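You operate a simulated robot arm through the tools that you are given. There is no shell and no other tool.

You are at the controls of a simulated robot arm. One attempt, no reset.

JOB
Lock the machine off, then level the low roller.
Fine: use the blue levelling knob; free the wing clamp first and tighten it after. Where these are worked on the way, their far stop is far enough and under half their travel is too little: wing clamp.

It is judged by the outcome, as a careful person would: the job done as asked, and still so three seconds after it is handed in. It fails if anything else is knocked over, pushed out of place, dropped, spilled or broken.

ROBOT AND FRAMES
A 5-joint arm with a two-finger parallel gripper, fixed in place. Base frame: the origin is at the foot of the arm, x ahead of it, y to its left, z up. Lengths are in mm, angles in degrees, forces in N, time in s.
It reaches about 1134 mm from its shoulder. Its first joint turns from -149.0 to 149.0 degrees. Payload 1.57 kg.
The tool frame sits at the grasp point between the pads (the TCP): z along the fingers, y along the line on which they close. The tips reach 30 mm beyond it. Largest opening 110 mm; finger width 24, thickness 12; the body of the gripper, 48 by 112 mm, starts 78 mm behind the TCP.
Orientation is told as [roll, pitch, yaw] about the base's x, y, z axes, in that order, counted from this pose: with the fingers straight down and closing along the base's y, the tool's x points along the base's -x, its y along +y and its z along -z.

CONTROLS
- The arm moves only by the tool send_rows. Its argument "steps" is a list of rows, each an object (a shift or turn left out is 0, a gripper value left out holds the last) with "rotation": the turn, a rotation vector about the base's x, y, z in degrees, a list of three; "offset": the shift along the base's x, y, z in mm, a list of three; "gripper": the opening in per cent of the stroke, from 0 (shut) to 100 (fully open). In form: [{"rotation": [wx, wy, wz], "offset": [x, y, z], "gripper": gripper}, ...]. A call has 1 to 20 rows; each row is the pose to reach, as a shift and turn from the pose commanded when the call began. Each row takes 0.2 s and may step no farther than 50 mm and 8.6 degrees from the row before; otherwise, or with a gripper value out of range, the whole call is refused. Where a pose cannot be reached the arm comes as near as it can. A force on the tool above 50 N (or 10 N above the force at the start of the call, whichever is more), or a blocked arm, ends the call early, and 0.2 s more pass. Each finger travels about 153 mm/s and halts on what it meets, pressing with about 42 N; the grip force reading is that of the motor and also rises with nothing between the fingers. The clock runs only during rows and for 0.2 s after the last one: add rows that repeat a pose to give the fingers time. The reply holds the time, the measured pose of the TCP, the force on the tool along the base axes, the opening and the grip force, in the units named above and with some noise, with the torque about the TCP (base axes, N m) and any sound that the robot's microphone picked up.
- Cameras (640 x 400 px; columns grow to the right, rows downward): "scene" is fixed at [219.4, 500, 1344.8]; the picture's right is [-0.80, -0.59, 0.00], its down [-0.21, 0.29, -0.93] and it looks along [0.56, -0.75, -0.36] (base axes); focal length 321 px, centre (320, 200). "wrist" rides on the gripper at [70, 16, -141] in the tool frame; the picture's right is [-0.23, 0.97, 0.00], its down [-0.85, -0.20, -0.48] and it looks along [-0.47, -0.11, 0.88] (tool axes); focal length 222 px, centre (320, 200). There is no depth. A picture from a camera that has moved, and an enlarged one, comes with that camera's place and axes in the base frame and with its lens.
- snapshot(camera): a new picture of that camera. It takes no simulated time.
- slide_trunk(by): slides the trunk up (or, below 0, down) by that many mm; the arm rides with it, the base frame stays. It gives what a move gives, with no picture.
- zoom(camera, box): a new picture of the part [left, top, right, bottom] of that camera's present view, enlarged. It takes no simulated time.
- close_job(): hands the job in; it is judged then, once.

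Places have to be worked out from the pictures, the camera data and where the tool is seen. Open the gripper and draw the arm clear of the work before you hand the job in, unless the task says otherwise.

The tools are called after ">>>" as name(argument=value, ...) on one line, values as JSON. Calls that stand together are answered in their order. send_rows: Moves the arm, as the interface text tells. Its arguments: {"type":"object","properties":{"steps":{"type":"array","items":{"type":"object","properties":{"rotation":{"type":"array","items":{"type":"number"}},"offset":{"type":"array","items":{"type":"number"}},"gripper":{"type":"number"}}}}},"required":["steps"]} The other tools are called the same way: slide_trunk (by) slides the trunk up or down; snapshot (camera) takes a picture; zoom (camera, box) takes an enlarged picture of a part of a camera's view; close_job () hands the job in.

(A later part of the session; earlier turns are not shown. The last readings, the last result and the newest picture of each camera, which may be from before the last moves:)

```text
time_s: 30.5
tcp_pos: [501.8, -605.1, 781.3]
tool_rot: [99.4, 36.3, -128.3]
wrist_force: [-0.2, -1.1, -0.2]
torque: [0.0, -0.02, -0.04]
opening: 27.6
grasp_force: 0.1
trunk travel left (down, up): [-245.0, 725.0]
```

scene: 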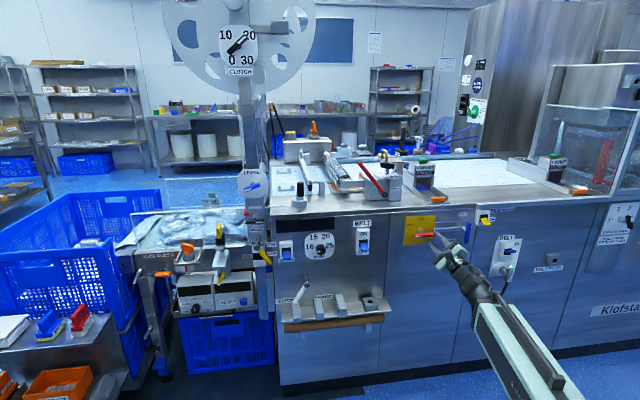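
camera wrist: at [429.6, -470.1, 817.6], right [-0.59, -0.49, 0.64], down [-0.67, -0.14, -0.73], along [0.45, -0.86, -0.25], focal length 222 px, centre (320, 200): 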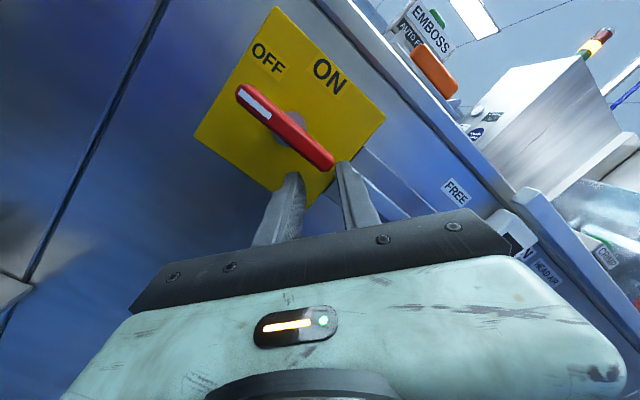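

The reading is steady, so the wrist may have more yaw freedom than assumed. I lower the trunk 90 mm clear of the handle, then test whether the tool can yaw about the TCP.

>>> slide_trunk(by=-90)

>>> send_rows(steps=[{"rotation": [0, 0, -4], "offset": [0, 0, 0]}, {"rotation": [0, 0, -8], "offset": [0, 0, 0]}])

>>> snapshot(camera="scene")

```text
time_s: 31.7
tcp_pos: [502.3, -604.7, 690.5]
tool_rot: [99.5, 36.3, -128.2]
wrist_force: [0.3, 0.6, -0.3]
torque: [0.0, 0.01, -0.01]
opening: 27.5
grasp_force: 0.1
trunk travel left (down, up): [-155.0, 815.0]
```

```text
time_s: 32.3
tcp_pos: [491.1, -615.6, 687.2]
tool_rot: [97.7, 36.6, -132.1]
wrist_force: [-0.2, -0.2, 0.0]
torque: [-0.01, 0.0, 0.01]
opening: 27.5
grasp_force: 0.0
out of reach, approached as far as the arm can: row 1, 2
trunk travel left (down, up): [-155.0, 815.0]
```

```text
taken
```

scene: 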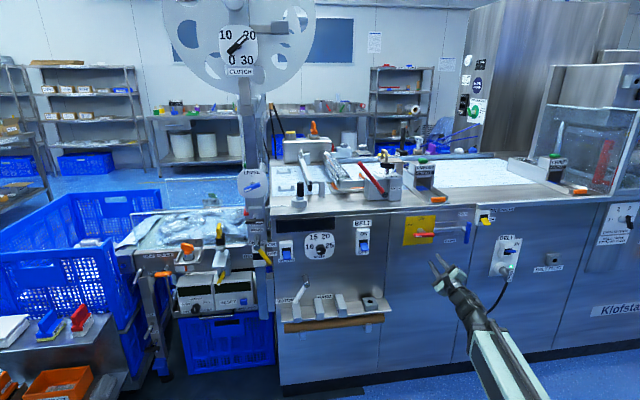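

Partial yaw is evidently possible. I swing right at this low height toward azimuth -62°, in free space below the blue lock handle, to prepare the push and test yaw with more radius.

>>> send_rows(steps=[{"rotation": [0, 0, -3.8], "offset": [-26, -28, 0], "gripper": 20}, {"rotation": [0, 0, -7.6], "offset": [-52, -56, 0], "gripper": 10}, {"rotation": [0, 0, -11.4], "offset": [-78, -85, 0], "gripper": 0}, {"rotation": [0, 0, -15.3], "offset": [-104, -113, 0]}])

>>> send_rows(steps=[{"rotation": [0, 0, 4], "offset": [0, 0, 0]}, {"rotation": [0, 0, 8], "offset": [0, 0, 0]}])

```text
time_s: 33.3
tcp_pos: [381.4, -725.9, 678.4]
tool_rot: [95.7, 37.0, -146.3]
wrist_force: [-0.5, 0.3, 0.9]
torque: [0.02, -0.01, 0.04]
opening: 0.0
grasp_force: 21.8
out of reach, approached as far as the arm can: row 2, 3, 4
trunk travel left (down, up): [-155.0, 815.0]
```

```text
time_s: 33.9
tcp_pos: [380.6, -726.7, 684.8]
tool_rot: [97.7, 36.8, -139.3]
wrist_force: [-0.2, -0.8, 0.6]
torque: [0.01, 0.0, 0.03]
opening: 0.1
grasp_force: 21.4
out of reach, approached as far as the arm can: row 1, 2
trunk travel left (down, up): [-155.0, 815.0]
```

The tool did yaw at a fixed TCP (pointing azimuth -59.7° to -53.9°). I try a bit more to confirm that yaw is free, since that lets me face knobs squarely.

>>> send_rows(steps=[{"rotation": [0, 0, 4], "offset": [0, 0, 0]}, {"rotation": [0, 0, 8], "offset": [0, 0, 0]}])

>>> snapshot(camera="scene")

>>> snapshot(camera="wrist")

```text
time_s: 34.5
tcp_pos: [380.6, -726.8, 685.7]
tool_rot: [97.9, 36.7, -131.2]
wrist_force: [-0.4, -1.2, -0.5]
torque: [-0.01, 0.02, 0.02]
opening: 0.1
grasp_force: 21.4
trunk travel left (down, up): [-155.0, 815.0]
```

```text
taken
```

scene: 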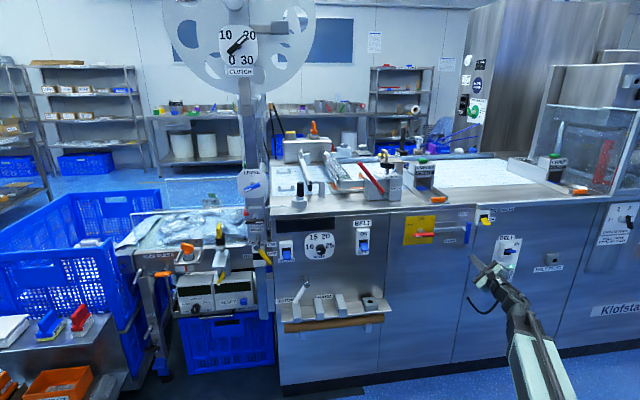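

```text
taken
camera wrist: at [313.3, -589.8, 725.5], right [-0.6, -0.48, 0.64], down [-0.69, -0.1, -0.72], along [0.41, -0.87, -0.27], focal length 222 px, centre (320, 200)
```

wrist: 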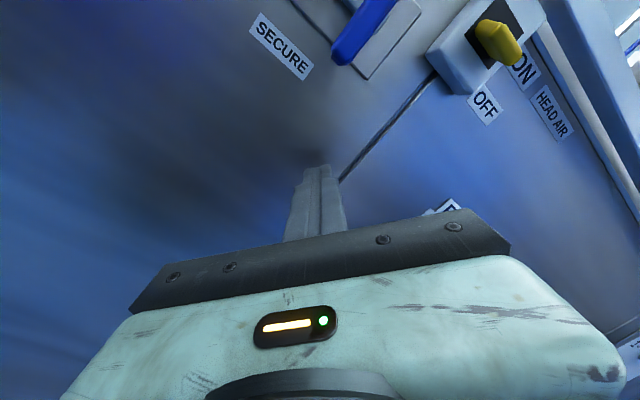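

Yaw at a fixed TCP works, so I can face things squarely. I level the spin (camera on top), place the closed fingers just right of the blue handle (which spans z≈764–850 at e≈-200), then raise the trunk.

>>> send_rows(steps=[{"rotation": [5.29, -5.49, 0.83], "offset": [1, 1, 0], "gripper": 0}, {"rotation": [10.6, -11, 1.65], "offset": [2, 2, 0]}, {"rotation": [15.9, -16.5, 2.5], "offset": [3, 2, 0]}, {"rotation": [21.2, -22, 3.3], "offset": [4, 3, 0]}, {"rotation": [26.5, -27.5, 4.1], "offset": [5, 3, 0]}, {"rotation": [31.7, -32.9, 5], "offset": [6, 4, 0]}, {"rotation": [37, -38.4, 5.8], "offset": [7, 4, 0]}])

>>> snapshot(camera="wrist")

```text
time_s: 36.1
tcp_pos: [387.0, -722.2, 686.3]
tool_rot: [-173.9, 83.8, -40.2]
wrist_force: [-0.5, -0.3, -0.1]
torque: [0.01, -0.05, 0.0]
opening: 0.0
grasp_force: 21.5
trunk travel left (down, up): [-155.0, 815.0]
```

```text
taken
camera wrist: at [273.4, -628.2, 740.0], right [-0.68, -0.69, -0.24], down [-0.12, 0.42, -0.9], along [0.72, -0.59, -0.37], focal length 222 px, centre (320, 200)
```

wrist: 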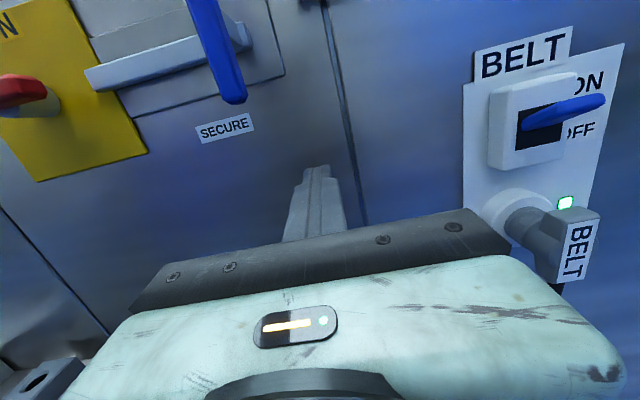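

The view is now level: the blue handle is left of the fingers with room. I raise the trunk 97 mm to bring the fingers beside its lower half.

>>> slide_trunk(by=97)

>>> snapshot(camera="wrist")

>>> zoom(camera="scene", box=[414, 200, 514, 263])

```text
time_s: 37.4
tcp_pos: [386.6, -721.4, 782.5]
tool_rot: [-175.1, 83.9, -41.1]
wrist_force: [0.9, -0.2, -0.2]
torque: [-0.02, 0.0, -0.01]
opening: 0.0
grasp_force: 20.7
trunk travel left (down, up): [-252.0, 718.0]
```

```text
taken
camera wrist: at [273.5, -628.1, 837.1], right [-0.68, -0.69, -0.23], down [-0.12, 0.42, -0.9], along [0.72, -0.59, -0.37], focal length 222 px, centre (320, 200)
```

wrist: 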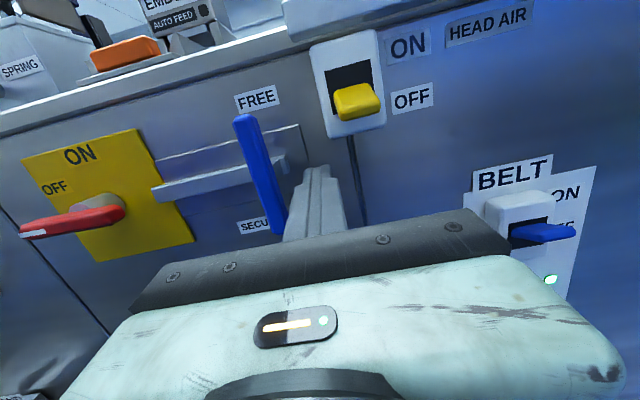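

```text
6.35 times, centred on (464, 232) of scene
camera zoom: at [219.4, 500.0, 1344.8], right [-0.8, -0.59, 0.0], down [-0.21, 0.29, -0.93], along [0.56, -0.75, -0.36], focal length 2040 px, centre (-594, -0)
```

zoom: 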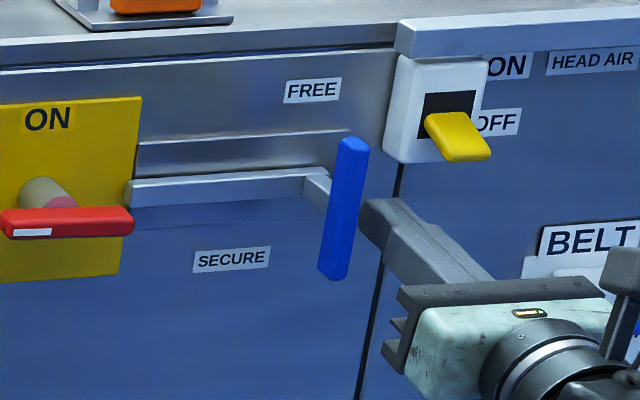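

The fingertips are just right of the blue handle and below the air switch. I push left along the face in small steps.

>>> send_rows(steps=[{"offset": [4, 4, 0], "gripper": 0}, {"offset": [8, 8, 0]}, {"offset": [12, 12, 0]}, {"offset": [16, 16, 0]}, {"offset": [20, 20, 0]}, {"offset": [24, 24, 0]}, {"offset": [28, 28, 0]}, {"offset": [32, 32, 0]}])

>>> snapshot(camera="wrist")

>>> zoom(camera="scene", box=[404, 200, 504, 263])

```text
time_s: 39.2
tcp_pos: [418.3, -688.2, 783.2]
tool_rot: [-175.0, 83.8, -41.1]
wrist_force: [-1.5, -0.4, -0.6]
torque: [0.0, 0.02, 0.0]
opening: 0.1
grasp_force: 21.1
trunk travel left (down, up): [-252.0, 718.0]
```

```text
taken
camera wrist: at [305.2, -595.9, 837.0], right [-0.68, -0.69, -0.23], down [-0.12, 0.42, -0.9], along [0.72, -0.59, -0.37], focal length 222 px, centre (320, 200)
```

wrist: 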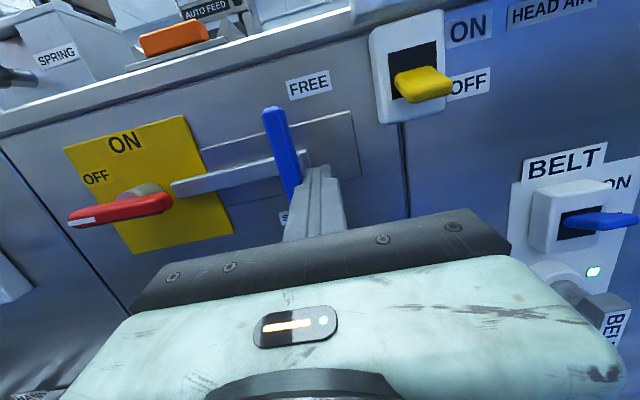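

```text
6.35 times, centred on (454, 232) of scene
camera zoom: at [219.4, 500.0, 1344.8], right [-0.8, -0.59, 0.0], down [-0.21, 0.29, -0.93], along [0.56, -0.75, -0.36], focal length 2040 px, centre (-531, -0)
```

zoom: 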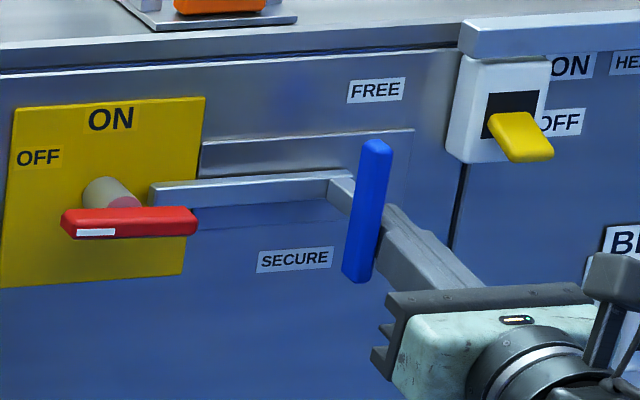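

The bar slides left freely, passing over the plate above the handle. I keep pushing until it stops.

>>> send_rows(steps=[{"offset": [3, 3, 0], "gripper": 0}, {"offset": [6, 6, 0]}, {"offset": [9, 9, 0]}, {"offset": [12, 12, 0]}, {"offset": [15, 15, 0]}, {"offset": [18, 18, 0]}, {"offset": [21, 21, 0]}, {"offset": [24, 24, 0]}, {"offset": [27, 27, 0]}, {"offset": [30, 30, 0]}, {"offset": [33, 33, 0]}])

>>> snapshot(camera="wrist")

>>> zoom(camera="scene", box=[394, 200, 494, 263])

```text
time_s: 40.4
tcp_pos: [425.9, -683.4, 782.1]
tool_rot: [-172.2, 83.8, -39.5]
wrist_force: [-9.7, -10.4, 5.9]
torque: [-0.09, 0.1, 0.03]
opening: 0.0
grasp_force: 21.7
trunk travel left (down, up): [-252.0, 718.0]
stopped in row 5: the force on the tool passed its limit at 55 N (the readings are from after the stop); the commanded pose is now the measured one
```

```text
taken
camera wrist: at [313.9, -586.4, 836.8], right [-0.69, -0.68, -0.24], down [-0.11, 0.43, -0.9], along [0.71, -0.6, -0.37], focal length 222 px, centre (320, 200)
```

wrist: 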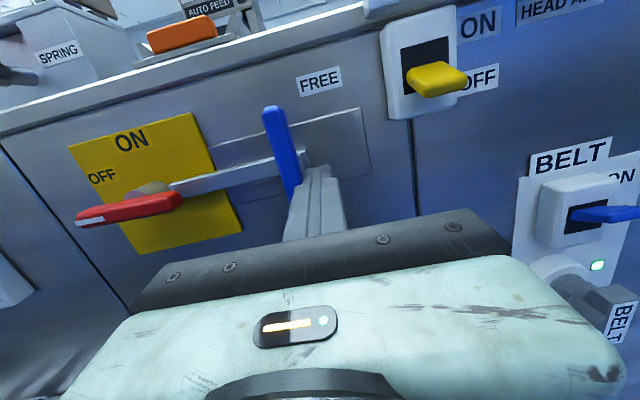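

```text
6.35 times, centred on (444, 232) of scene
camera zoom: at [219.4, 500.0, 1344.8], right [-0.8, -0.59, 0.0], down [-0.21, 0.29, -0.93], along [0.56, -0.75, -0.36], focal length 2040 px, centre (-467, -0)
```

zoom: 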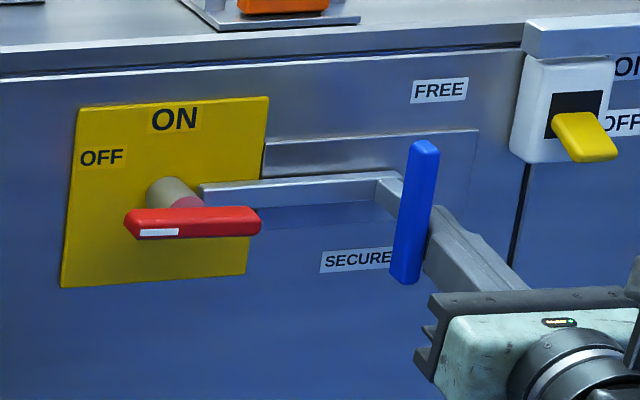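

The bar stopped hard after about 37 mm, which matches the FREE-to-SECURE label spacing. I back off to the right and check that it stays.

>>> send_rows(steps=[{"offset": [-8, -8, 0], "gripper": 0}, {"offset": [-18, -18, 0]}, {"offset": [-25, -25, 0]}, {"offset": [-25, -25, 0]}])

>>> slide_trunk(by=-90)

>>> zoom(camera="scene", box=[394, 200, 494, 263])

>>> snapshot(camera="wrist")

```text
time_s: 41.4
tcp_pos: [403.5, -705.6, 781.3]
tool_rot: [-173.5, 83.8, -40.3]
wrist_force: [-0.1, 0.3, -0.5]
torque: [-0.02, -0.03, 0.0]
opening: 0.0
grasp_force: 21.6
trunk travel left (down, up): [-252.0, 718.0]
```

```text
time_s: 42.7
tcp_pos: [403.4, -704.9, 692.2]
tool_rot: [-173.4, 83.8, -40.3]
wrist_force: [-0.1, -1.0, -0.4]
torque: [0.0, 0.03, 0.02]
opening: 0.1
grasp_force: 21.6
trunk travel left (down, up): [-162.0, 808.0]
```

```text
6.35 times, centred on (444, 232) of scene
camera zoom: at [219.4, 500.0, 1344.8], right [-0.8, -0.59, 0.0], down [-0.21, 0.29, -0.93], along [0.56, -0.75, -0.36], focal length 2040 px, centre (-467, -0)
```

zoom: 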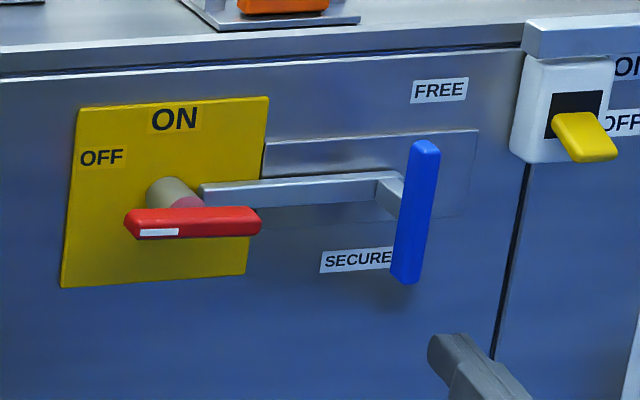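

```text
taken
camera wrist: at [291.2, -609.3, 746.9], right [-0.69, -0.68, -0.24], down [-0.11, 0.42, -0.9], along [0.71, -0.6, -0.37], focal length 222 px, centre (320, 200)
```

wrist: 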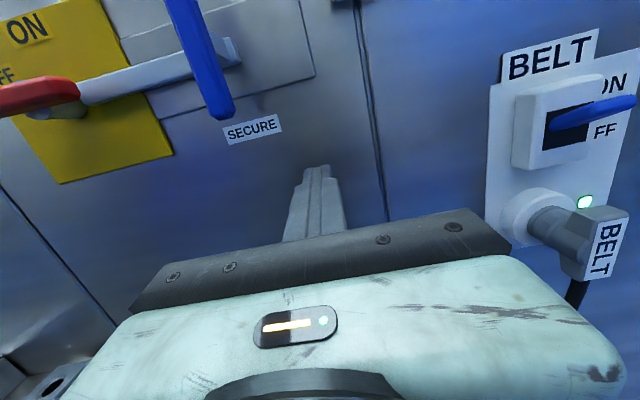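

The lock bar stays at SECURE and the isolator at OFF with displays dark. Next are the CLAMP (about (987, -163, 885)) and LEVEL (about (987, -163, 1013)) knobs on the post. I first pitch the tool up to retreat from the panel.

>>> send_rows(steps=[{"rotation": [-4.95, -4.95, 0], "offset": [-3.2, 3.2, 27.5], "gripper": 0}, {"rotation": [-9.9, -9.9, 0], "offset": [-8.8, 8.8, 54.2]}, {"rotation": [-14.85, -14.85, 0], "offset": [-16.7, 16.7, 79.7]}, {"rotation": [-19.8, -19.8, 0], "offset": [-26.7, 26.7, 103.7]}, {"rotation": [-24.75, -24.75, 0], "offset": [-38.7, 38.7, 125.8]}, {"rotation": [-29.7, -29.7, 0], "offset": [-52.5, 52.5, 145.6]}, {"rotation": [-35.35, -35.35, 0], "offset": [-70.2, 70.2, 165.2]}])

>>> slide_trunk(by=280)

```text
time_s: 44.3
tcp_pos: [334.6, -635.4, 865.3]
tool_rot: [-177.7, 33.7, -44.4]
wrist_force: [-0.7, 0.0, 0.8]
torque: [-0.01, -0.02, -0.01]
opening: 0.1
grasp_force: 21.0
out of reach, approached as far as the arm can: row 4, 5, 6, 7
trunk travel left (down, up): [-162.0, 808.0]
```

```text
time_s: 47.1
tcp_pos: [334.0, -635.5, 1143.6]
tool_rot: [-177.7, 33.9, -44.3]
wrist_force: [-0.1, 0.4, -0.3]
torque: [-0.01, 0.01, -0.01]
opening: 0.2
grasp_force: 21.2
trunk travel left (down, up): [-442.0, 528.0]
```

Clear of the panel, now at z 1144. I translate around to the left with the orientation kept, keeping the wrist beyond its minimum radius.

>>> send_rows(steps=[{"offset": [34, -6, 0]}, {"offset": [68, 25, 0]}, {"offset": [102, 56, 0]}, {"offset": [136, 87, 0]}, {"offset": [170, 118, 0]}, {"offset": [204, 150, 0]}, {"offset": [238, 185, 0]}, {"offset": [262, 225, 0]}, {"offset": [284, 268, 0]}, {"offset": [305, 311, 0]}, {"offset": [325, 354, 0]}, {"offset": [344, 397, 0]}, {"offset": [362, 440, 0]}, {"offset": [378, 485, 0]}, {"offset": [398, 525, 0]}, {"offset": [418, 565, 0]}, {"offset": [438, 605, 0]}, {"offset": [457, 645, 0]}])

>>> snapshot(camera="wrist")

>>> snapshot(camera="scene")

```text
time_s: 50.9
tcp_pos: [696.5, -296.9, 1135.9]
tool_rot: [173.7, 36.6, -24.8]
wrist_force: [0.7, -0.1, 0.1]
torque: [0.0, -0.01, 0.06]
opening: 0.0
grasp_force: 20.7
out of reach, approached as far as the arm can: row 5, 6, 7, 8, 9, 10, 11, 12, 13, 14, 15, 16, 17, 18
trunk travel left (down, up): [-442.0, 528.0]
```

```text
taken
camera wrist: at [559.2, -267.5, 1067.2], right [-0.18, -0.98, -0.05], down [0.42, -0.03, -0.91], along [0.89, -0.19, 0.41], focal length 222 px, centre (320, 200)
```

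wrist: 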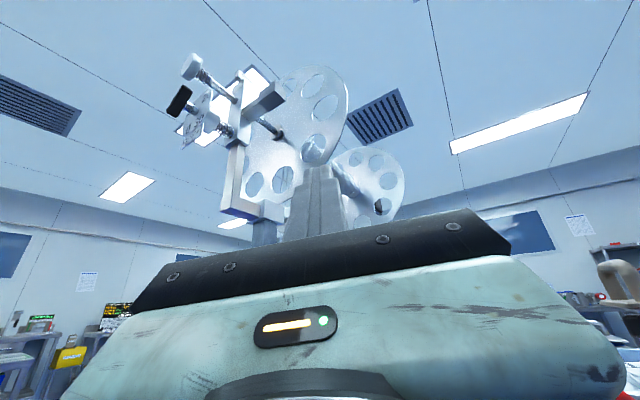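

```text
taken
```

scene: 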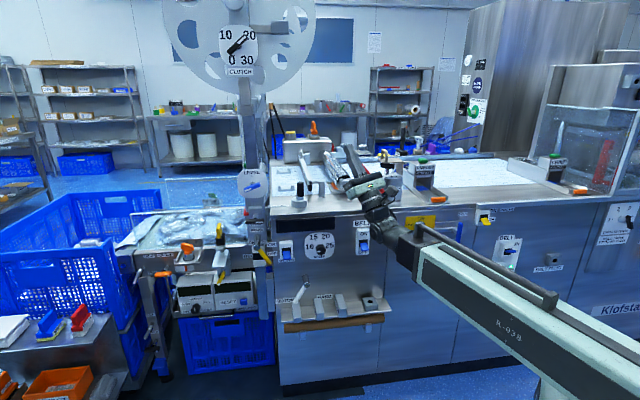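

The arm got stuck partway with the tool re-oriented. I send a null row to learn which pose counts as commanded.

>>> send_rows(steps=[{"offset": [0, 0, 0]}, {"offset": [0, 0, 0]}])

```text
time_s: 51.5
tcp_pos: [697.2, -296.7, 1137.4]
tool_rot: [173.8, 36.6, -24.8]
wrist_force: [-0.6, 0.3, 0.2]
torque: [0.0, 0.01, 0.04]
opening: 0.3
grasp_force: 21.6
trunk travel left (down, up): [-442.0, 528.0]
```

The commanded pose now equals the achieved one. I test a small yaw to the right at this position.

>>> send_rows(steps=[{"rotation": [0, 0, -4]}, {"rotation": [0, 0, -8]}])

>>> send_rows(steps=[{"rotation": [0, 0, -4]}, {"rotation": [0, 0, -8]}])

```text
time_s: 52.1
tcp_pos: [695.4, -296.7, 1136.3]
tool_rot: [173.7, 36.5, -24.7]
wrist_force: [-0.1, -0.8, 0.3]
torque: [0.0, 0.0, -0.01]
opening: 0.1
grasp_force: 21.2
out of reach, approached as far as the arm can: row 1, 2
trunk travel left (down, up): [-442.0, 528.0]
```

```text
time_s: 52.7
tcp_pos: [696.0, -296.9, 1137.0]
tool_rot: [173.9, 36.5, -24.8]
wrist_force: [0.5, 0.1, 0.1]
torque: [0.03, 0.02, -0.01]
opening: 0.0
grasp_force: 21.1
out of reach, approached as far as the arm can: row 1, 2
trunk travel left (down, up): [-442.0, 528.0]
```

Yaw right is refused here, so I need to understand the arm better. I look at how the forearm lies in the scene picture.

>>> zoom(camera="scene", box=[320, 130, 640, 400])

```text
1.48 times, centred on (480, 265) of scene
camera zoom: at [219.4, 500.0, 1344.8], right [-0.8, -0.59, 0.0], down [-0.21, 0.29, -0.93], along [0.56, -0.75, -0.36], focal length 476 px, centre (83, 104)
```

zoom: 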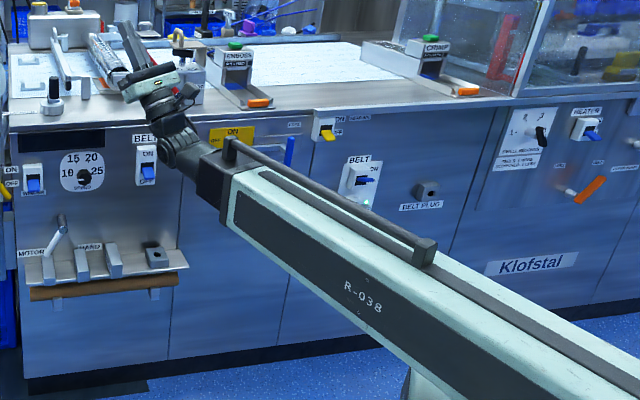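

I test what small motions are allowed here: first a lateral shift, then a yaw to the left, to find the limiting direction.

>>> send_rows(steps=[{"offset": [0, 20, 0]}])

>>> send_rows(steps=[{"offset": [30, 0, 0]}])

>>> send_rows(steps=[{"rotation": [0, 0, 8]}])

>>> send_rows(steps=[{"rotation": [0, 0, -8]}])

```text
time_s: 53.1
tcp_pos: [691.6, -284.8, 1137.0]
tool_rot: [173.6, 36.6, -24.3]
wrist_force: [0.3, 0.4, 0.8]
torque: [0.01, -0.04, 0.03]
opening: 0.0
grasp_force: 21.8
out of reach, approached as far as the arm can: row 1
trunk travel left (down, up): [-442.0, 528.0]
```

```text
time_s: 53.5
tcp_pos: [717.3, -294.7, 1136.7]
tool_rot: [173.5, 36.6, -24.1]
wrist_force: [-1.1, -0.3, 0.3]
torque: [0.01, -0.01, 0.0]
opening: 0.2
grasp_force: 21.5
out of reach, approached as far as the arm can: row 1
trunk travel left (down, up): [-442.0, 528.0]
```

```text
time_s: 53.9
tcp_pos: [717.1, -295.8, 1137.1]
tool_rot: [173.7, 36.5, -16.7]
wrist_force: [0.8, 0.7, 0.6]
torque: [0.02, 0.0, -0.01]
opening: 0.0
grasp_force: 21.2
trunk travel left (down, up): [-442.0, 528.0]
```

```text
time_s: 54.3
tcp_pos: [715.3, -297.0, 1136.7]
tool_rot: [173.6, 36.6, -24.2]
wrist_force: [0.3, -0.1, 0.2]
torque: [0.0, 0.02, -0.03]
opening: 0.0
grasp_force: 21.7
trunk travel left (down, up): [-442.0, 528.0]
```

Looking back, the very first yaw stopped near 169° relative to the boom, so the spin joint is at its limit in this camera-up attitude, which explains the refusals. I spin the tool back 170° the other way (camera will be below) to free the wrist.

>>> send_rows(steps=[{"rotation": [4.98, -1.2, 6.78]}, {"rotation": [9.96, -2.4, 13.56]}, {"rotation": [14.94, -3.6, 20.34]}, {"rotation": [19.92, -4.8, 27.12]}, {"rotation": [24.9, -6.0, 33.9]}, {"rotation": [29.88, -7.2, 40.68]}, {"rotation": [34.86, -8.4, 47.46]}, {"rotation": [39.84, -9.6, 54.24]}, {"rotation": [44.82, -10.8, 61.02]}, {"rotation": [49.8, -12.0, 67.8]}, {"rotation": [54.78, -13.2, 74.58]}, {"rotation": [59.76, -14.4, 81.36]}, {"rotation": [64.74, -15.6, 88.14]}, {"rotation": [69.72, -16.8, 94.92]}, {"rotation": [74.7, -18.0, 101.7]}, {"rotation": [79.68, -19.2, 108.48]}, {"rotation": [84.66, -20.4, 115.26]}, {"rotation": [89.64, -21.6, 122.04]}, {"rotation": [94.62, -22.8, 128.82]}, {"rotation": [99.6, -24.0, 135.6]}])

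>>> snapshot(camera="wrist")

```text
time_s: 58.5
tcp_pos: [717.1, -296.7, 1136.6]
tool_rot: [-165.7, -34.7, 143.2]
wrist_force: [-0.1, 0.0, 0.1]
torque: [-0.02, -0.01, -0.04]
opening: 0.0
grasp_force: 21.0
trunk travel left (down, up): [-442.0, 528.0]
```

```text
taken
camera wrist: at [687.7, -298.3, 981.6], right [0.31, 0.95, -0.07], down [-0.94, 0.31, 0.15], along [0.16, 0.02, 0.99], focal length 222 px, centre (320, 200)
```

wrist: 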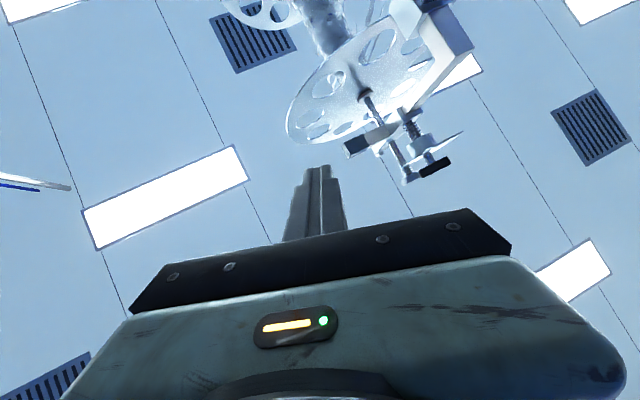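

The spin was fully reachable. I add the last 20° of spin, then test yawing right toward -45° at this spot.

>>> send_rows(steps=[{"rotation": [4, -0.9, 5.4]}, {"rotation": [8, -1.8, 10.8]}, {"rotation": [12, -2.7, 16.2]}])

>>> send_rows(steps=[{"rotation": [0, 0, -8]}, {"rotation": [0, 0, -16]}, {"rotation": [0, 0, -24]}, {"rotation": [0, 0, -32]}])

```text
time_s: 59.3
tcp_pos: [715.8, -296.2, 1136.6]
tool_rot: [179.5, -37.3, 168.2]
wrist_force: [0.0, 0.2, -0.4]
torque: [-0.01, 0.0, -0.01]
opening: 0.0
grasp_force: 21.0
trunk travel left (down, up): [-442.0, 528.0]
```

```text
time_s: 60.3
tcp_pos: [716.4, -297.7, 1136.2]
tool_rot: [179.6, -37.3, 136.0]
wrist_force: [0.2, 0.3, 0.0]
torque: [-0.01, 0.01, -0.03]
opening: 0.1
grasp_force: 21.7
trunk travel left (down, up): [-442.0, 528.0]
```

Yaw is fully free in this attitude. I also re-test vertical motion, since the earlier z test may have been spoiled by the spin limit.

>>> send_rows(steps=[{"offset": [0, 0, -25]}, {"offset": [0, 0, -50]}])

```text
time_s: 60.9
tcp_pos: [717.1, -295.6, 1136.1]
tool_rot: [179.5, -37.3, 136.0]
wrist_force: [-0.2, 0.0, 0.9]
torque: [0.01, 0.01, -0.03]
opening: 0.0
grasp_force: 21.2
out of reach, approached as far as the arm can: row 1, 2
trunk travel left (down, up): [-442.0, 528.0]
```

z is fixed by the trunk, but x, y and full orientation are free. I raise the trunk to z≈1210 at the wrist, move left in front of the post, then pitch down to 28° below horizontal so the camera looks level at the two knobs.

>>> slide_trunk(by=265)

>>> send_rows(steps=[{"offset": [10, 47, 0]}, {"offset": [21, 94, 0]}, {"offset": [31, 141, 0]}, {"offset": [42, 188, 0]}, {"offset": [52, 235, 0]}, {"offset": [63, 282, 0]}, {"offset": [73, 330, 0]}])

>>> send_rows(steps=[{"rotation": [5.63, 5.82, 0], "offset": [18, -17.5, -22.2]}, {"rotation": [11.26, 11.65, 0], "offset": [34, -32.7, -47.7]}, {"rotation": [16.9, 17.5, 0], "offset": [47, -45.3, -76.1]}, {"rotation": [22.5, 23.3, 0], "offset": [57, -55, -106.7]}, {"rotation": [28.1, 29.1, 0], "offset": [63.6, -61.4, -139]}, {"rotation": [33.8, 34.9, 0], "offset": [67, -64.8, -172.3]}, {"rotation": [39.4, 40.8, 0], "offset": [67, -64.8, -205.9]}, {"rotation": [45, 46.6, 0], "offset": [63.6, -61.5, -238.8]}, {"rotation": [50.5, 52.3, 0], "offset": [57.2, -55.3, -270.7]}, {"rotation": [56.1, 58, 0], "offset": [47.4, -45.8, -301.1]}])

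>>> snapshot(camera="wrist")

>>> snapshot(camera="scene")

```text
time_s: 63.6
tcp_pos: [716.3, -296.8, 1401.2]
tool_rot: [179.6, -37.3, 136.0]
wrist_force: [0.2, -0.3, 0.0]
torque: [-0.03, -0.01, 0.0]
opening: 0.1
grasp_force: 21.6
trunk travel left (down, up): [-707.0, 263.0]
```

```text
time_s: 65.2
tcp_pos: [790.3, 34.2, 1402.3]
tool_rot: [179.5, -37.2, 136.0]
wrist_force: [-0.2, 0.4, -0.5]
torque: [-0.01, -0.02, -0.01]
opening: 0.0
grasp_force: 21.2
trunk travel left (down, up): [-707.0, 263.0]
```

```text
time_s: 67.4
tcp_pos: [837.3, -12.0, 1099.2]
tool_rot: [-0.3, -61.9, -44.2]
wrist_force: [-0.8, 0.4, -1.0]
torque: [0.03, 0.02, 0.0]
opening: 0.0
grasp_force: 22.0
trunk travel left (down, up): [-707.0, 263.0]
```

```text
taken
camera wrist: at [737.8, 109.6, 1105.4], right [0.76, 0.62, 0.2], down [-0.15, -0.13, 0.98], along [0.63, -0.77, 0.0], focal length 222 px, centre (320, 200)
```

wrist: 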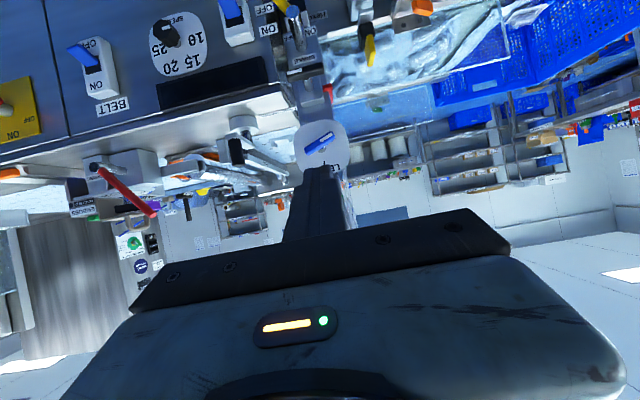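

```text
taken
```

scene: 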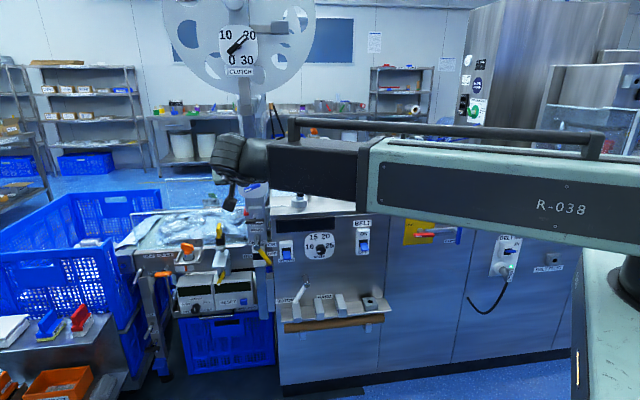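

The wrist camera now looks squarely (upside down) at the post. I zoom in on the LEVEL and CLAMP knobs.

>>> zoom(camera="wrist", box=[270, 0, 370, 62])

>>> zoom(camera="wrist", box=[270, 60, 370, 180])

>>> zoom(camera="wrist", box=[120, 60, 330, 192])

```text
6.40 times, centred on (320, 31) of wrist
camera zoom: at [737.8, 109.6, 1105.4], right [0.76, 0.62, 0.2], down [-0.15, -0.13, 0.98], along [0.63, -0.77, 0.0], focal length 1422 px, centre (320, 1282)
```

zoom: 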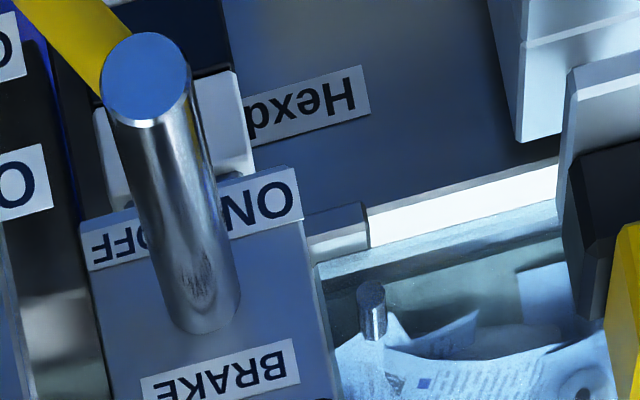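

```text
3.33 times, centred on (320, 120) of wrist
camera zoom: at [737.8, 109.6, 1105.4], right [0.76, 0.62, 0.2], down [-0.15, -0.13, 0.98], along [0.63, -0.77, 0.0], focal length 740 px, centre (320, 467)
```

zoom: 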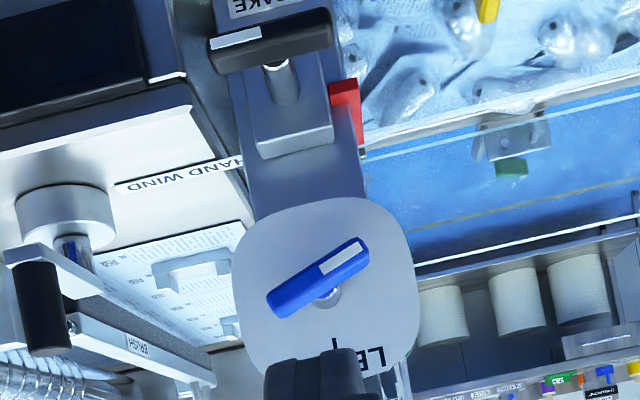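

```text
3.03 times, centred on (225, 126) of wrist
camera zoom: at [737.8, 109.6, 1105.4], right [0.76, 0.62, 0.2], down [-0.15, -0.13, 0.98], along [0.63, -0.77, 0.0], focal length 673 px, centre (608, 424)
```

zoom: 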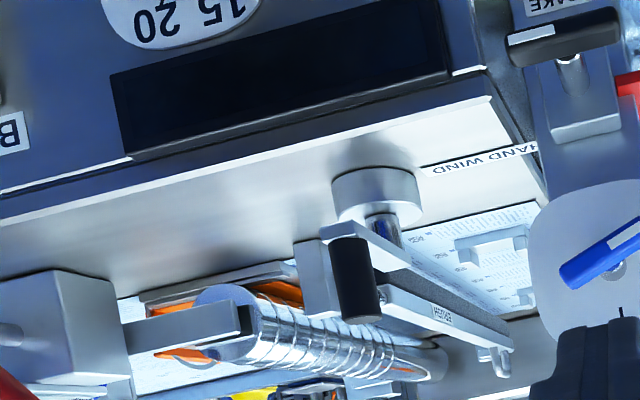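

The blue knob's white stripe points about 110° anticlockwise from the LEVEL tick, so it needs about 110° clockwise to reach the tick. The black clamp bar is horizontal at about (984, -163, 889). First I bring the tool horizontal, facing the post.

>>> send_rows(steps=[{"rotation": [-4.9, -5, -0.2], "offset": [8.6, -8.3, 26.4]}, {"rotation": [-9.75, -10.1, -0.4], "offset": [15, -14.5, 54.2]}, {"rotation": [-14.6, -15.1, -0.6], "offset": [18.8, -18.1, 82.7]}, {"rotation": [-19.5, -20.2, -0.8], "offset": [20, -19.3, 111.7]}])

>>> send_rows(steps=[{"rotation": [5.8, -5.8, 0], "gripper": 10}, {"rotation": [11.6, -11.6, 0], "gripper": 20}, {"rotation": [17.4, -17.4, 0], "gripper": 30}, {"rotation": [23.2, -23.2, 0], "gripper": 42}, {"rotation": [29, -29, 0]}, {"rotation": [34.8, -34.8, 0]}, {"rotation": [40.6, -40.6, 0]}, {"rotation": [46.4, -46.4, 0]}, {"rotation": [52.2, -52.2, 0]}, {"rotation": [58, -58, 0]}, {"rotation": [63.64, -63.64, 0]}])

>>> snapshot(camera="wrist")

```text
time_s: 68.4
tcp_pos: [855.2, -31.8, 1212.6]
tool_rot: [123.6, -89.5, -168.9]
wrist_force: [0.2, 0.0, -0.3]
torque: [0.03, -0.01, 0.01]
opening: 0.0
grasp_force: 21.5
trunk travel left (down, up): [-707.0, 263.0]
```

```text
time_s: 70.8
tcp_pos: [857.3, -32.3, 1210.6]
tool_rot: [89.8, 0.4, -135.0]
wrist_force: [-0.5, 1.2, -0.2]
torque: [-0.02, 0.01, 0.02]
opening: 46.3
grasp_force: 0.0
trunk travel left (down, up): [-707.0, 263.0]
```

```text
taken
camera wrist: at [808.3, 116.3, 1229.0], right [-0.16, -0.17, 0.97], down [-0.94, -0.26, -0.21], along [0.29, -0.95, -0.11], focal length 222 px, centre (320, 200)
```

wrist: 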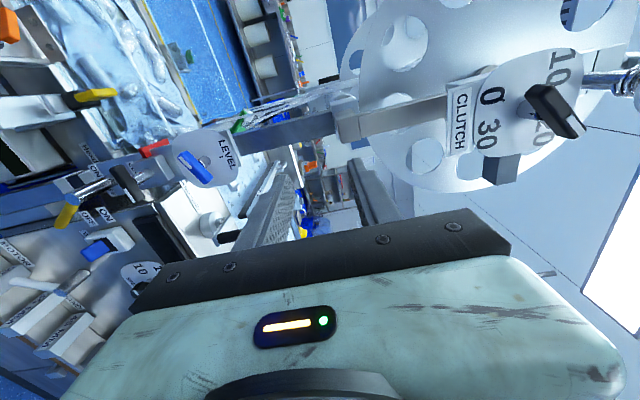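

The tool faces the post squarely with the fingers closing vertically. I lower the trunk to the clamp's height (629 mm depth, well in front of the post).

>>> slide_trunk(by=-322)

>>> snapshot(camera="wrist")

>>> snapshot(camera="scene")

```text
time_s: 74.0
tcp_pos: [858.0, -31.7, 889.3]
tool_rot: [89.8, 0.3, -135.2]
wrist_force: [-1.0, 0.1, -0.3]
torque: [-0.06, 0.0, -0.02]
opening: 46.6
grasp_force: 0.1
trunk travel left (down, up): [-385.0, 585.0]
```

```text
taken
camera wrist: at [808.3, 116.4, 906.8], right [-0.16, -0.17, 0.97], down [-0.94, -0.26, -0.2], along [0.29, -0.95, -0.11], focal length 222 px, centre (320, 200)
```

wrist: 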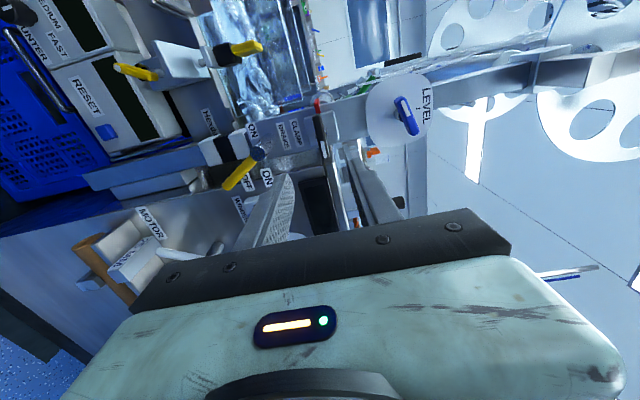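

```text
taken
```

scene: 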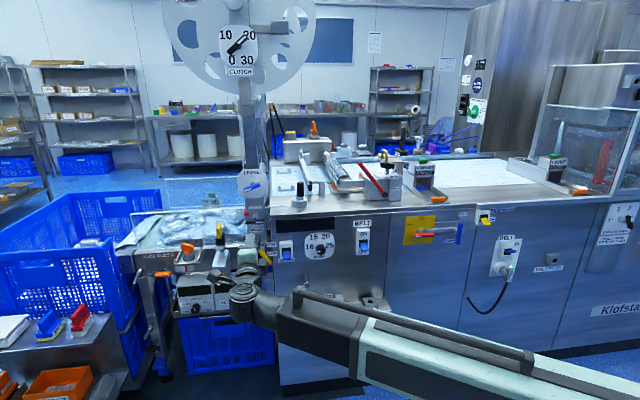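

The clamp bar appears between the two fingers' lines. I zoom to check alignment before approaching.

>>> zoom(camera="wrist", box=[220, 60, 440, 240])

>>> zoom(camera="scene", box=[200, 160, 300, 320])

```text
2.22 times, centred on (330, 150) of wrist
camera zoom: at [808.3, 116.4, 906.8], right [-0.16, -0.17, 0.97], down [-0.94, -0.26, -0.2], along [0.29, -0.95, -0.11], focal length 494 px, centre (298, 311)
```

zoom: 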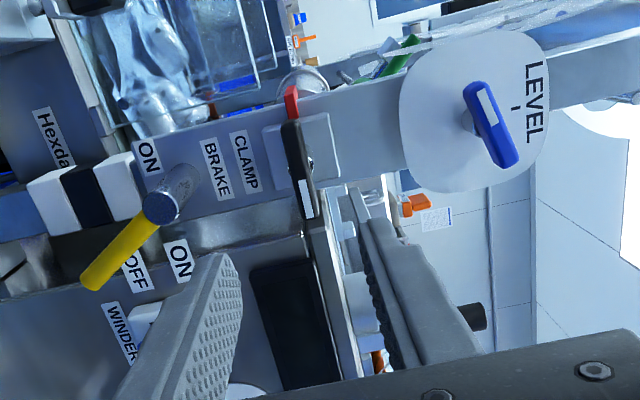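

```text
2.50 times, centred on (250, 240) of scene
camera zoom: at [219.4, 500.0, 1344.8], right [-0.8, -0.59, 0.0], down [-0.21, 0.29, -0.93], along [0.56, -0.75, -0.36], focal length 803 px, centre (495, 100)
```

zoom: 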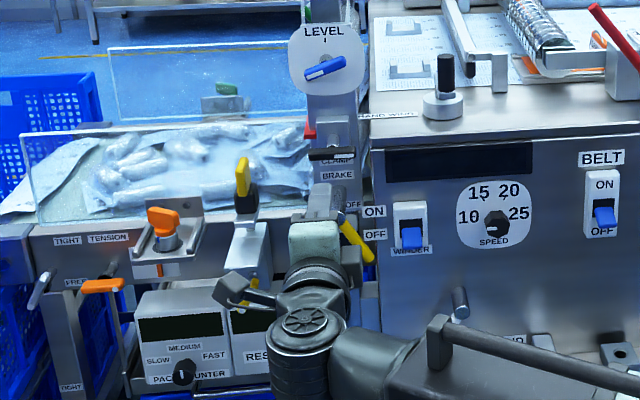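

The clamp bar is at about (984, -162, 891), nearly on the tool axis. I shift 2–3 mm and advance 130 mm toward it with 46 mm opening, then check.

>>> slide_trunk(by=2)

>>> send_rows(steps=[{"offset": [21, -25, 0], "gripper": 42}, {"offset": [44, -48, 0]}, {"offset": [67, -71, 0]}, {"offset": [90, -94, 0]}])

>>> zoom(camera="wrist", box=[200, 40, 440, 220])

>>> zoom(camera="scene", box=[210, 180, 300, 260])

```text
time_s: 74.5
tcp_pos: [856.3, -32.5, 891.4]
tool_rot: [89.8, 0.3, -135.1]
wrist_force: [-0.2, 0.0, -0.5]
torque: [0.0, 0.01, -0.01]
opening: 46.1
grasp_force: 0.1
trunk travel left (down, up): [-387.0, 583.0]
```

```text
time_s: 75.5
tcp_pos: [948.8, -125.7, 891.9]
tool_rot: [89.9, 0.2, -135.0]
wrist_force: [0.7, 0.6, 0.5]
torque: [0.03, 0.0, -0.01]
opening: 46.1
grasp_force: 0.0
trunk travel left (down, up): [-387.0, 583.0]
```

```text
2.22 times, centred on (320, 130) of wrist
camera zoom: at [899.2, 21.9, 909.0], right [-0.16, -0.16, 0.97], down [-0.94, -0.26, -0.2], along [0.29, -0.95, -0.11], focal length 494 px, centre (320, 356)
```

zoom: 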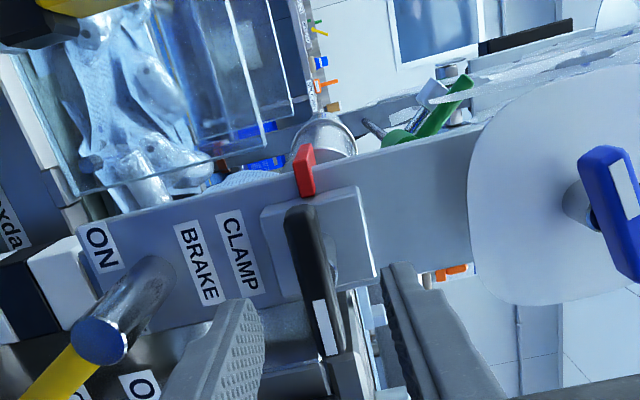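

```text
5.00 times, centred on (255, 220) of scene
camera zoom: at [219.4, 500.0, 1344.8], right [-0.8, -0.59, 0.0], down [-0.21, 0.29, -0.93], along [0.56, -0.75, -0.36], focal length 1606 px, centre (645, 100)
```

zoom: 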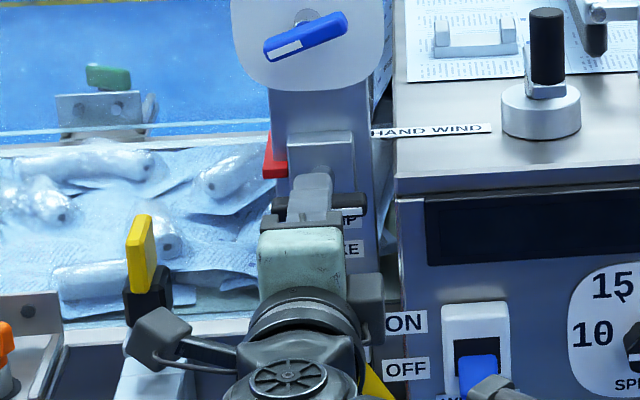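

The bar sits between the fingers, ahead of the tips. I advance another 35 mm slowly, watching for contact.

>>> send_rows(steps=[{"offset": [8, -8, 0]}, {"offset": [16, -16, 0]}, {"offset": [22, -22, 0]}, {"offset": [25, -25, 0]}])

>>> zoom(camera="wrist", box=[200, 60, 440, 240])

>>> zoom(camera="scene", box=[230, 195, 280, 235])

```text
time_s: 76.5
tcp_pos: [973.0, -152.0, 890.2]
tool_rot: [89.9, 0.2, -135.2]
wrist_force: [0.8, -0.3, 0.0]
torque: [0.0, -0.01, -0.01]
opening: 46.2
grasp_force: 0.0
trunk travel left (down, up): [-387.0, 583.0]
```

```text
2.22 times, centred on (320, 150) of wrist
camera zoom: at [924.6, -2.7, 908.8], right [-0.16, -0.17, 0.97], down [-0.94, -0.26, -0.2], along [0.29, -0.95, -0.11], focal length 494 px, centre (320, 311)
```

zoom: 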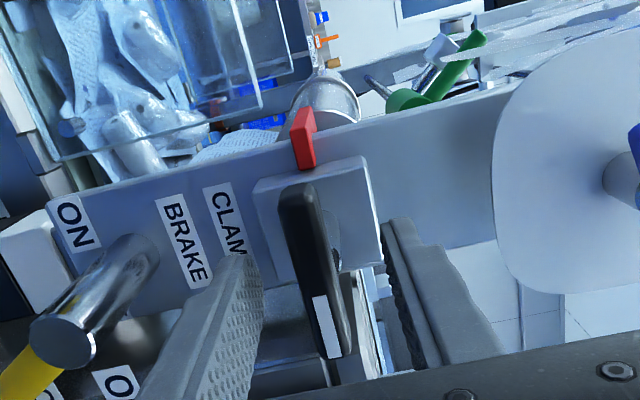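

```text
10.00 times, centred on (255, 215) of scene
camera zoom: at [219.4, 500.0, 1344.8], right [-0.8, -0.59, 0.0], down [-0.21, 0.29, -0.93], along [0.56, -0.75, -0.36], focal length 3213 px, centre (970, 50)
```

zoom: 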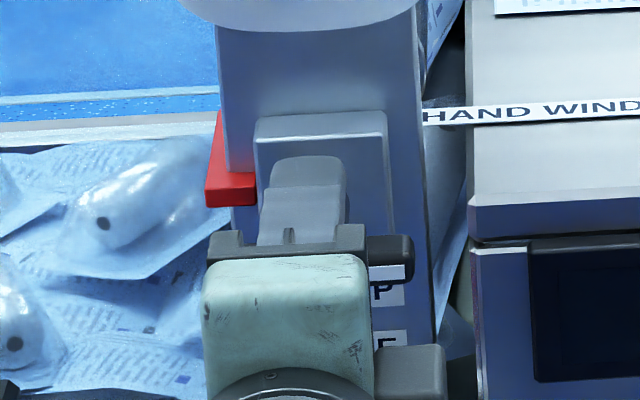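

No contact so far. I close the fingers onto the bar to feel its thickness.

>>> send_rows(steps=[{"gripper": 25}, {"gripper": 18}, {"gripper": 12}, {"gripper": 8}, {"gripper": 8}])

>>> zoom(camera="wrist", box=[200, 60, 440, 240])

```text
time_s: 77.7
tcp_pos: [973.8, -150.9, 889.9]
tool_rot: [89.9, 0.4, -135.0]
wrist_force: [-6.7, 0.9, -11.0]
torque: [0.25, 0.23, 0.02]
opening: 17.6
grasp_force: 32.2
trunk travel left (down, up): [-387.0, 583.0]
```

```text
2.22 times, centred on (320, 150) of wrist
camera zoom: at [924.9, -2.8, 908.1], right [-0.16, -0.17, 0.97], down [-0.94, -0.26, -0.2], along [0.29, -0.95, -0.11], focal length 494 px, centre (320, 311)
```

zoom: 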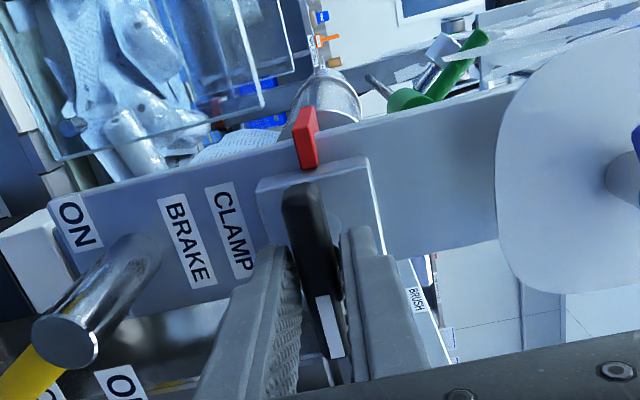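

The bar is gripped (17.6 mm). I try a small anticlockwise turn of 12° to find which way it loosens.

>>> send_rows(steps=[{"rotation": [-2.83, 2.83, 0], "gripper": 12}, {"rotation": [-5.66, 5.66, 0]}, {"rotation": [-8.5, 8.5, 0]}])

>>> zoom(camera="wrist", box=[200, 60, 440, 240])

```text
time_s: 78.5
tcp_pos: [974.3, -151.5, 890.4]
tool_rot: [89.8, -11.8, -135.1]
wrist_force: [-3.2, 1.5, -15.4]
torque: [0.23, 0.17, -0.81]
opening: 17.8
grasp_force: 32.7
trunk travel left (down, up): [-387.0, 583.0]
```

```text
2.22 times, centred on (320, 150) of wrist
camera zoom: at [926.2, -1.4, 892.7], right [-0.01, -0.02, 1.0], down [-0.96, -0.28, -0.02], along [0.28, -0.96, -0.01], focal length 494 px, centre (320, 311)
```

zoom: 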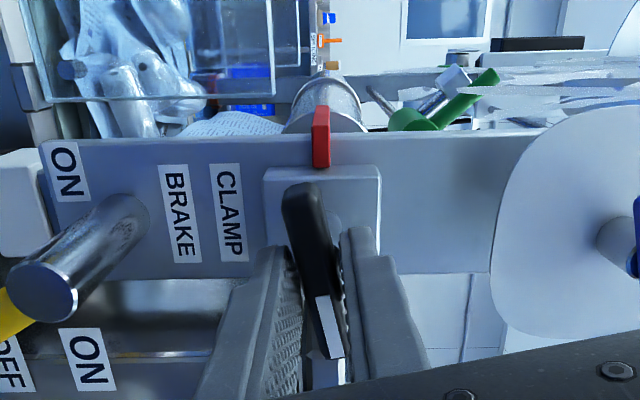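

The bar turned with the tool, so anticlockwise is free to move. I continue.

>>> send_rows(steps=[{"rotation": [-4.95, 4.95, 0]}, {"rotation": [-9.9, 9.9, 0]}, {"rotation": [-14.85, 14.85, 0]}, {"rotation": [-19.8, 19.8, 0]}, {"rotation": [-24.75, 24.75, 0]}])

>>> zoom(camera="wrist", box=[200, 60, 440, 240])

>>> zoom(camera="scene", box=[230, 165, 280, 235])

```text
time_s: 79.7
tcp_pos: [973.7, -152.9, 888.2]
tool_rot: [89.7, -46.8, -135.0]
wrist_force: [-12.6, 2.1, -25.0]
torque: [0.35, 0.24, -0.54]
opening: 17.5
grasp_force: 32.5
trunk travel left (down, up): [-387.0, 583.0]
```

```text
2.22 times, centred on (320, 150) of wrist
camera zoom: at [917.6, -10.0, 850.9], right [0.4, 0.39, 0.83], down [-0.85, -0.18, 0.49], along [0.34, -0.9, 0.26], focal length 494 px, centre (320, 311)
```

zoom: 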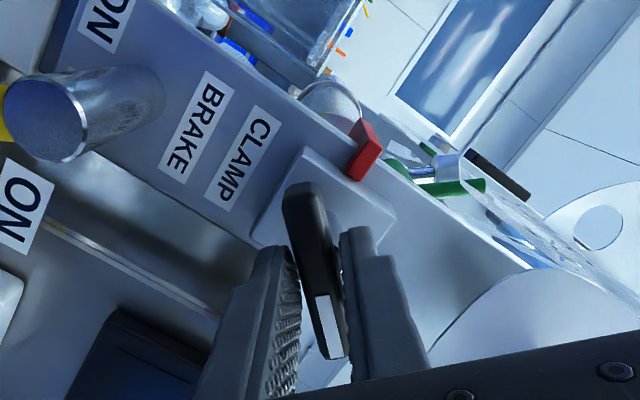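

```text
5.71 times, centred on (255, 200) of scene
camera zoom: at [219.4, 500.0, 1344.8], right [-0.8, -0.59, 0.0], down [-0.21, 0.29, -0.93], along [0.56, -0.75, -0.36], focal length 1836 px, centre (691, 200)
```

zoom: 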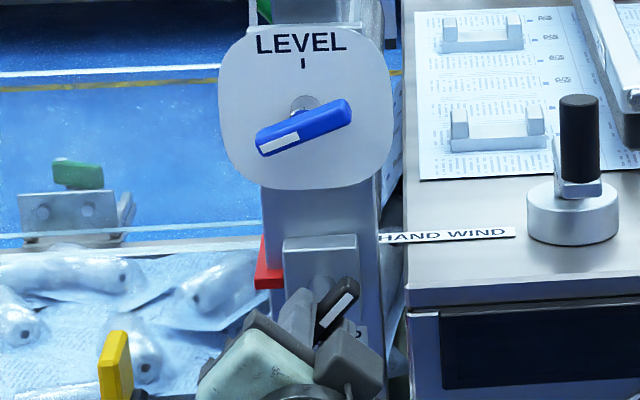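

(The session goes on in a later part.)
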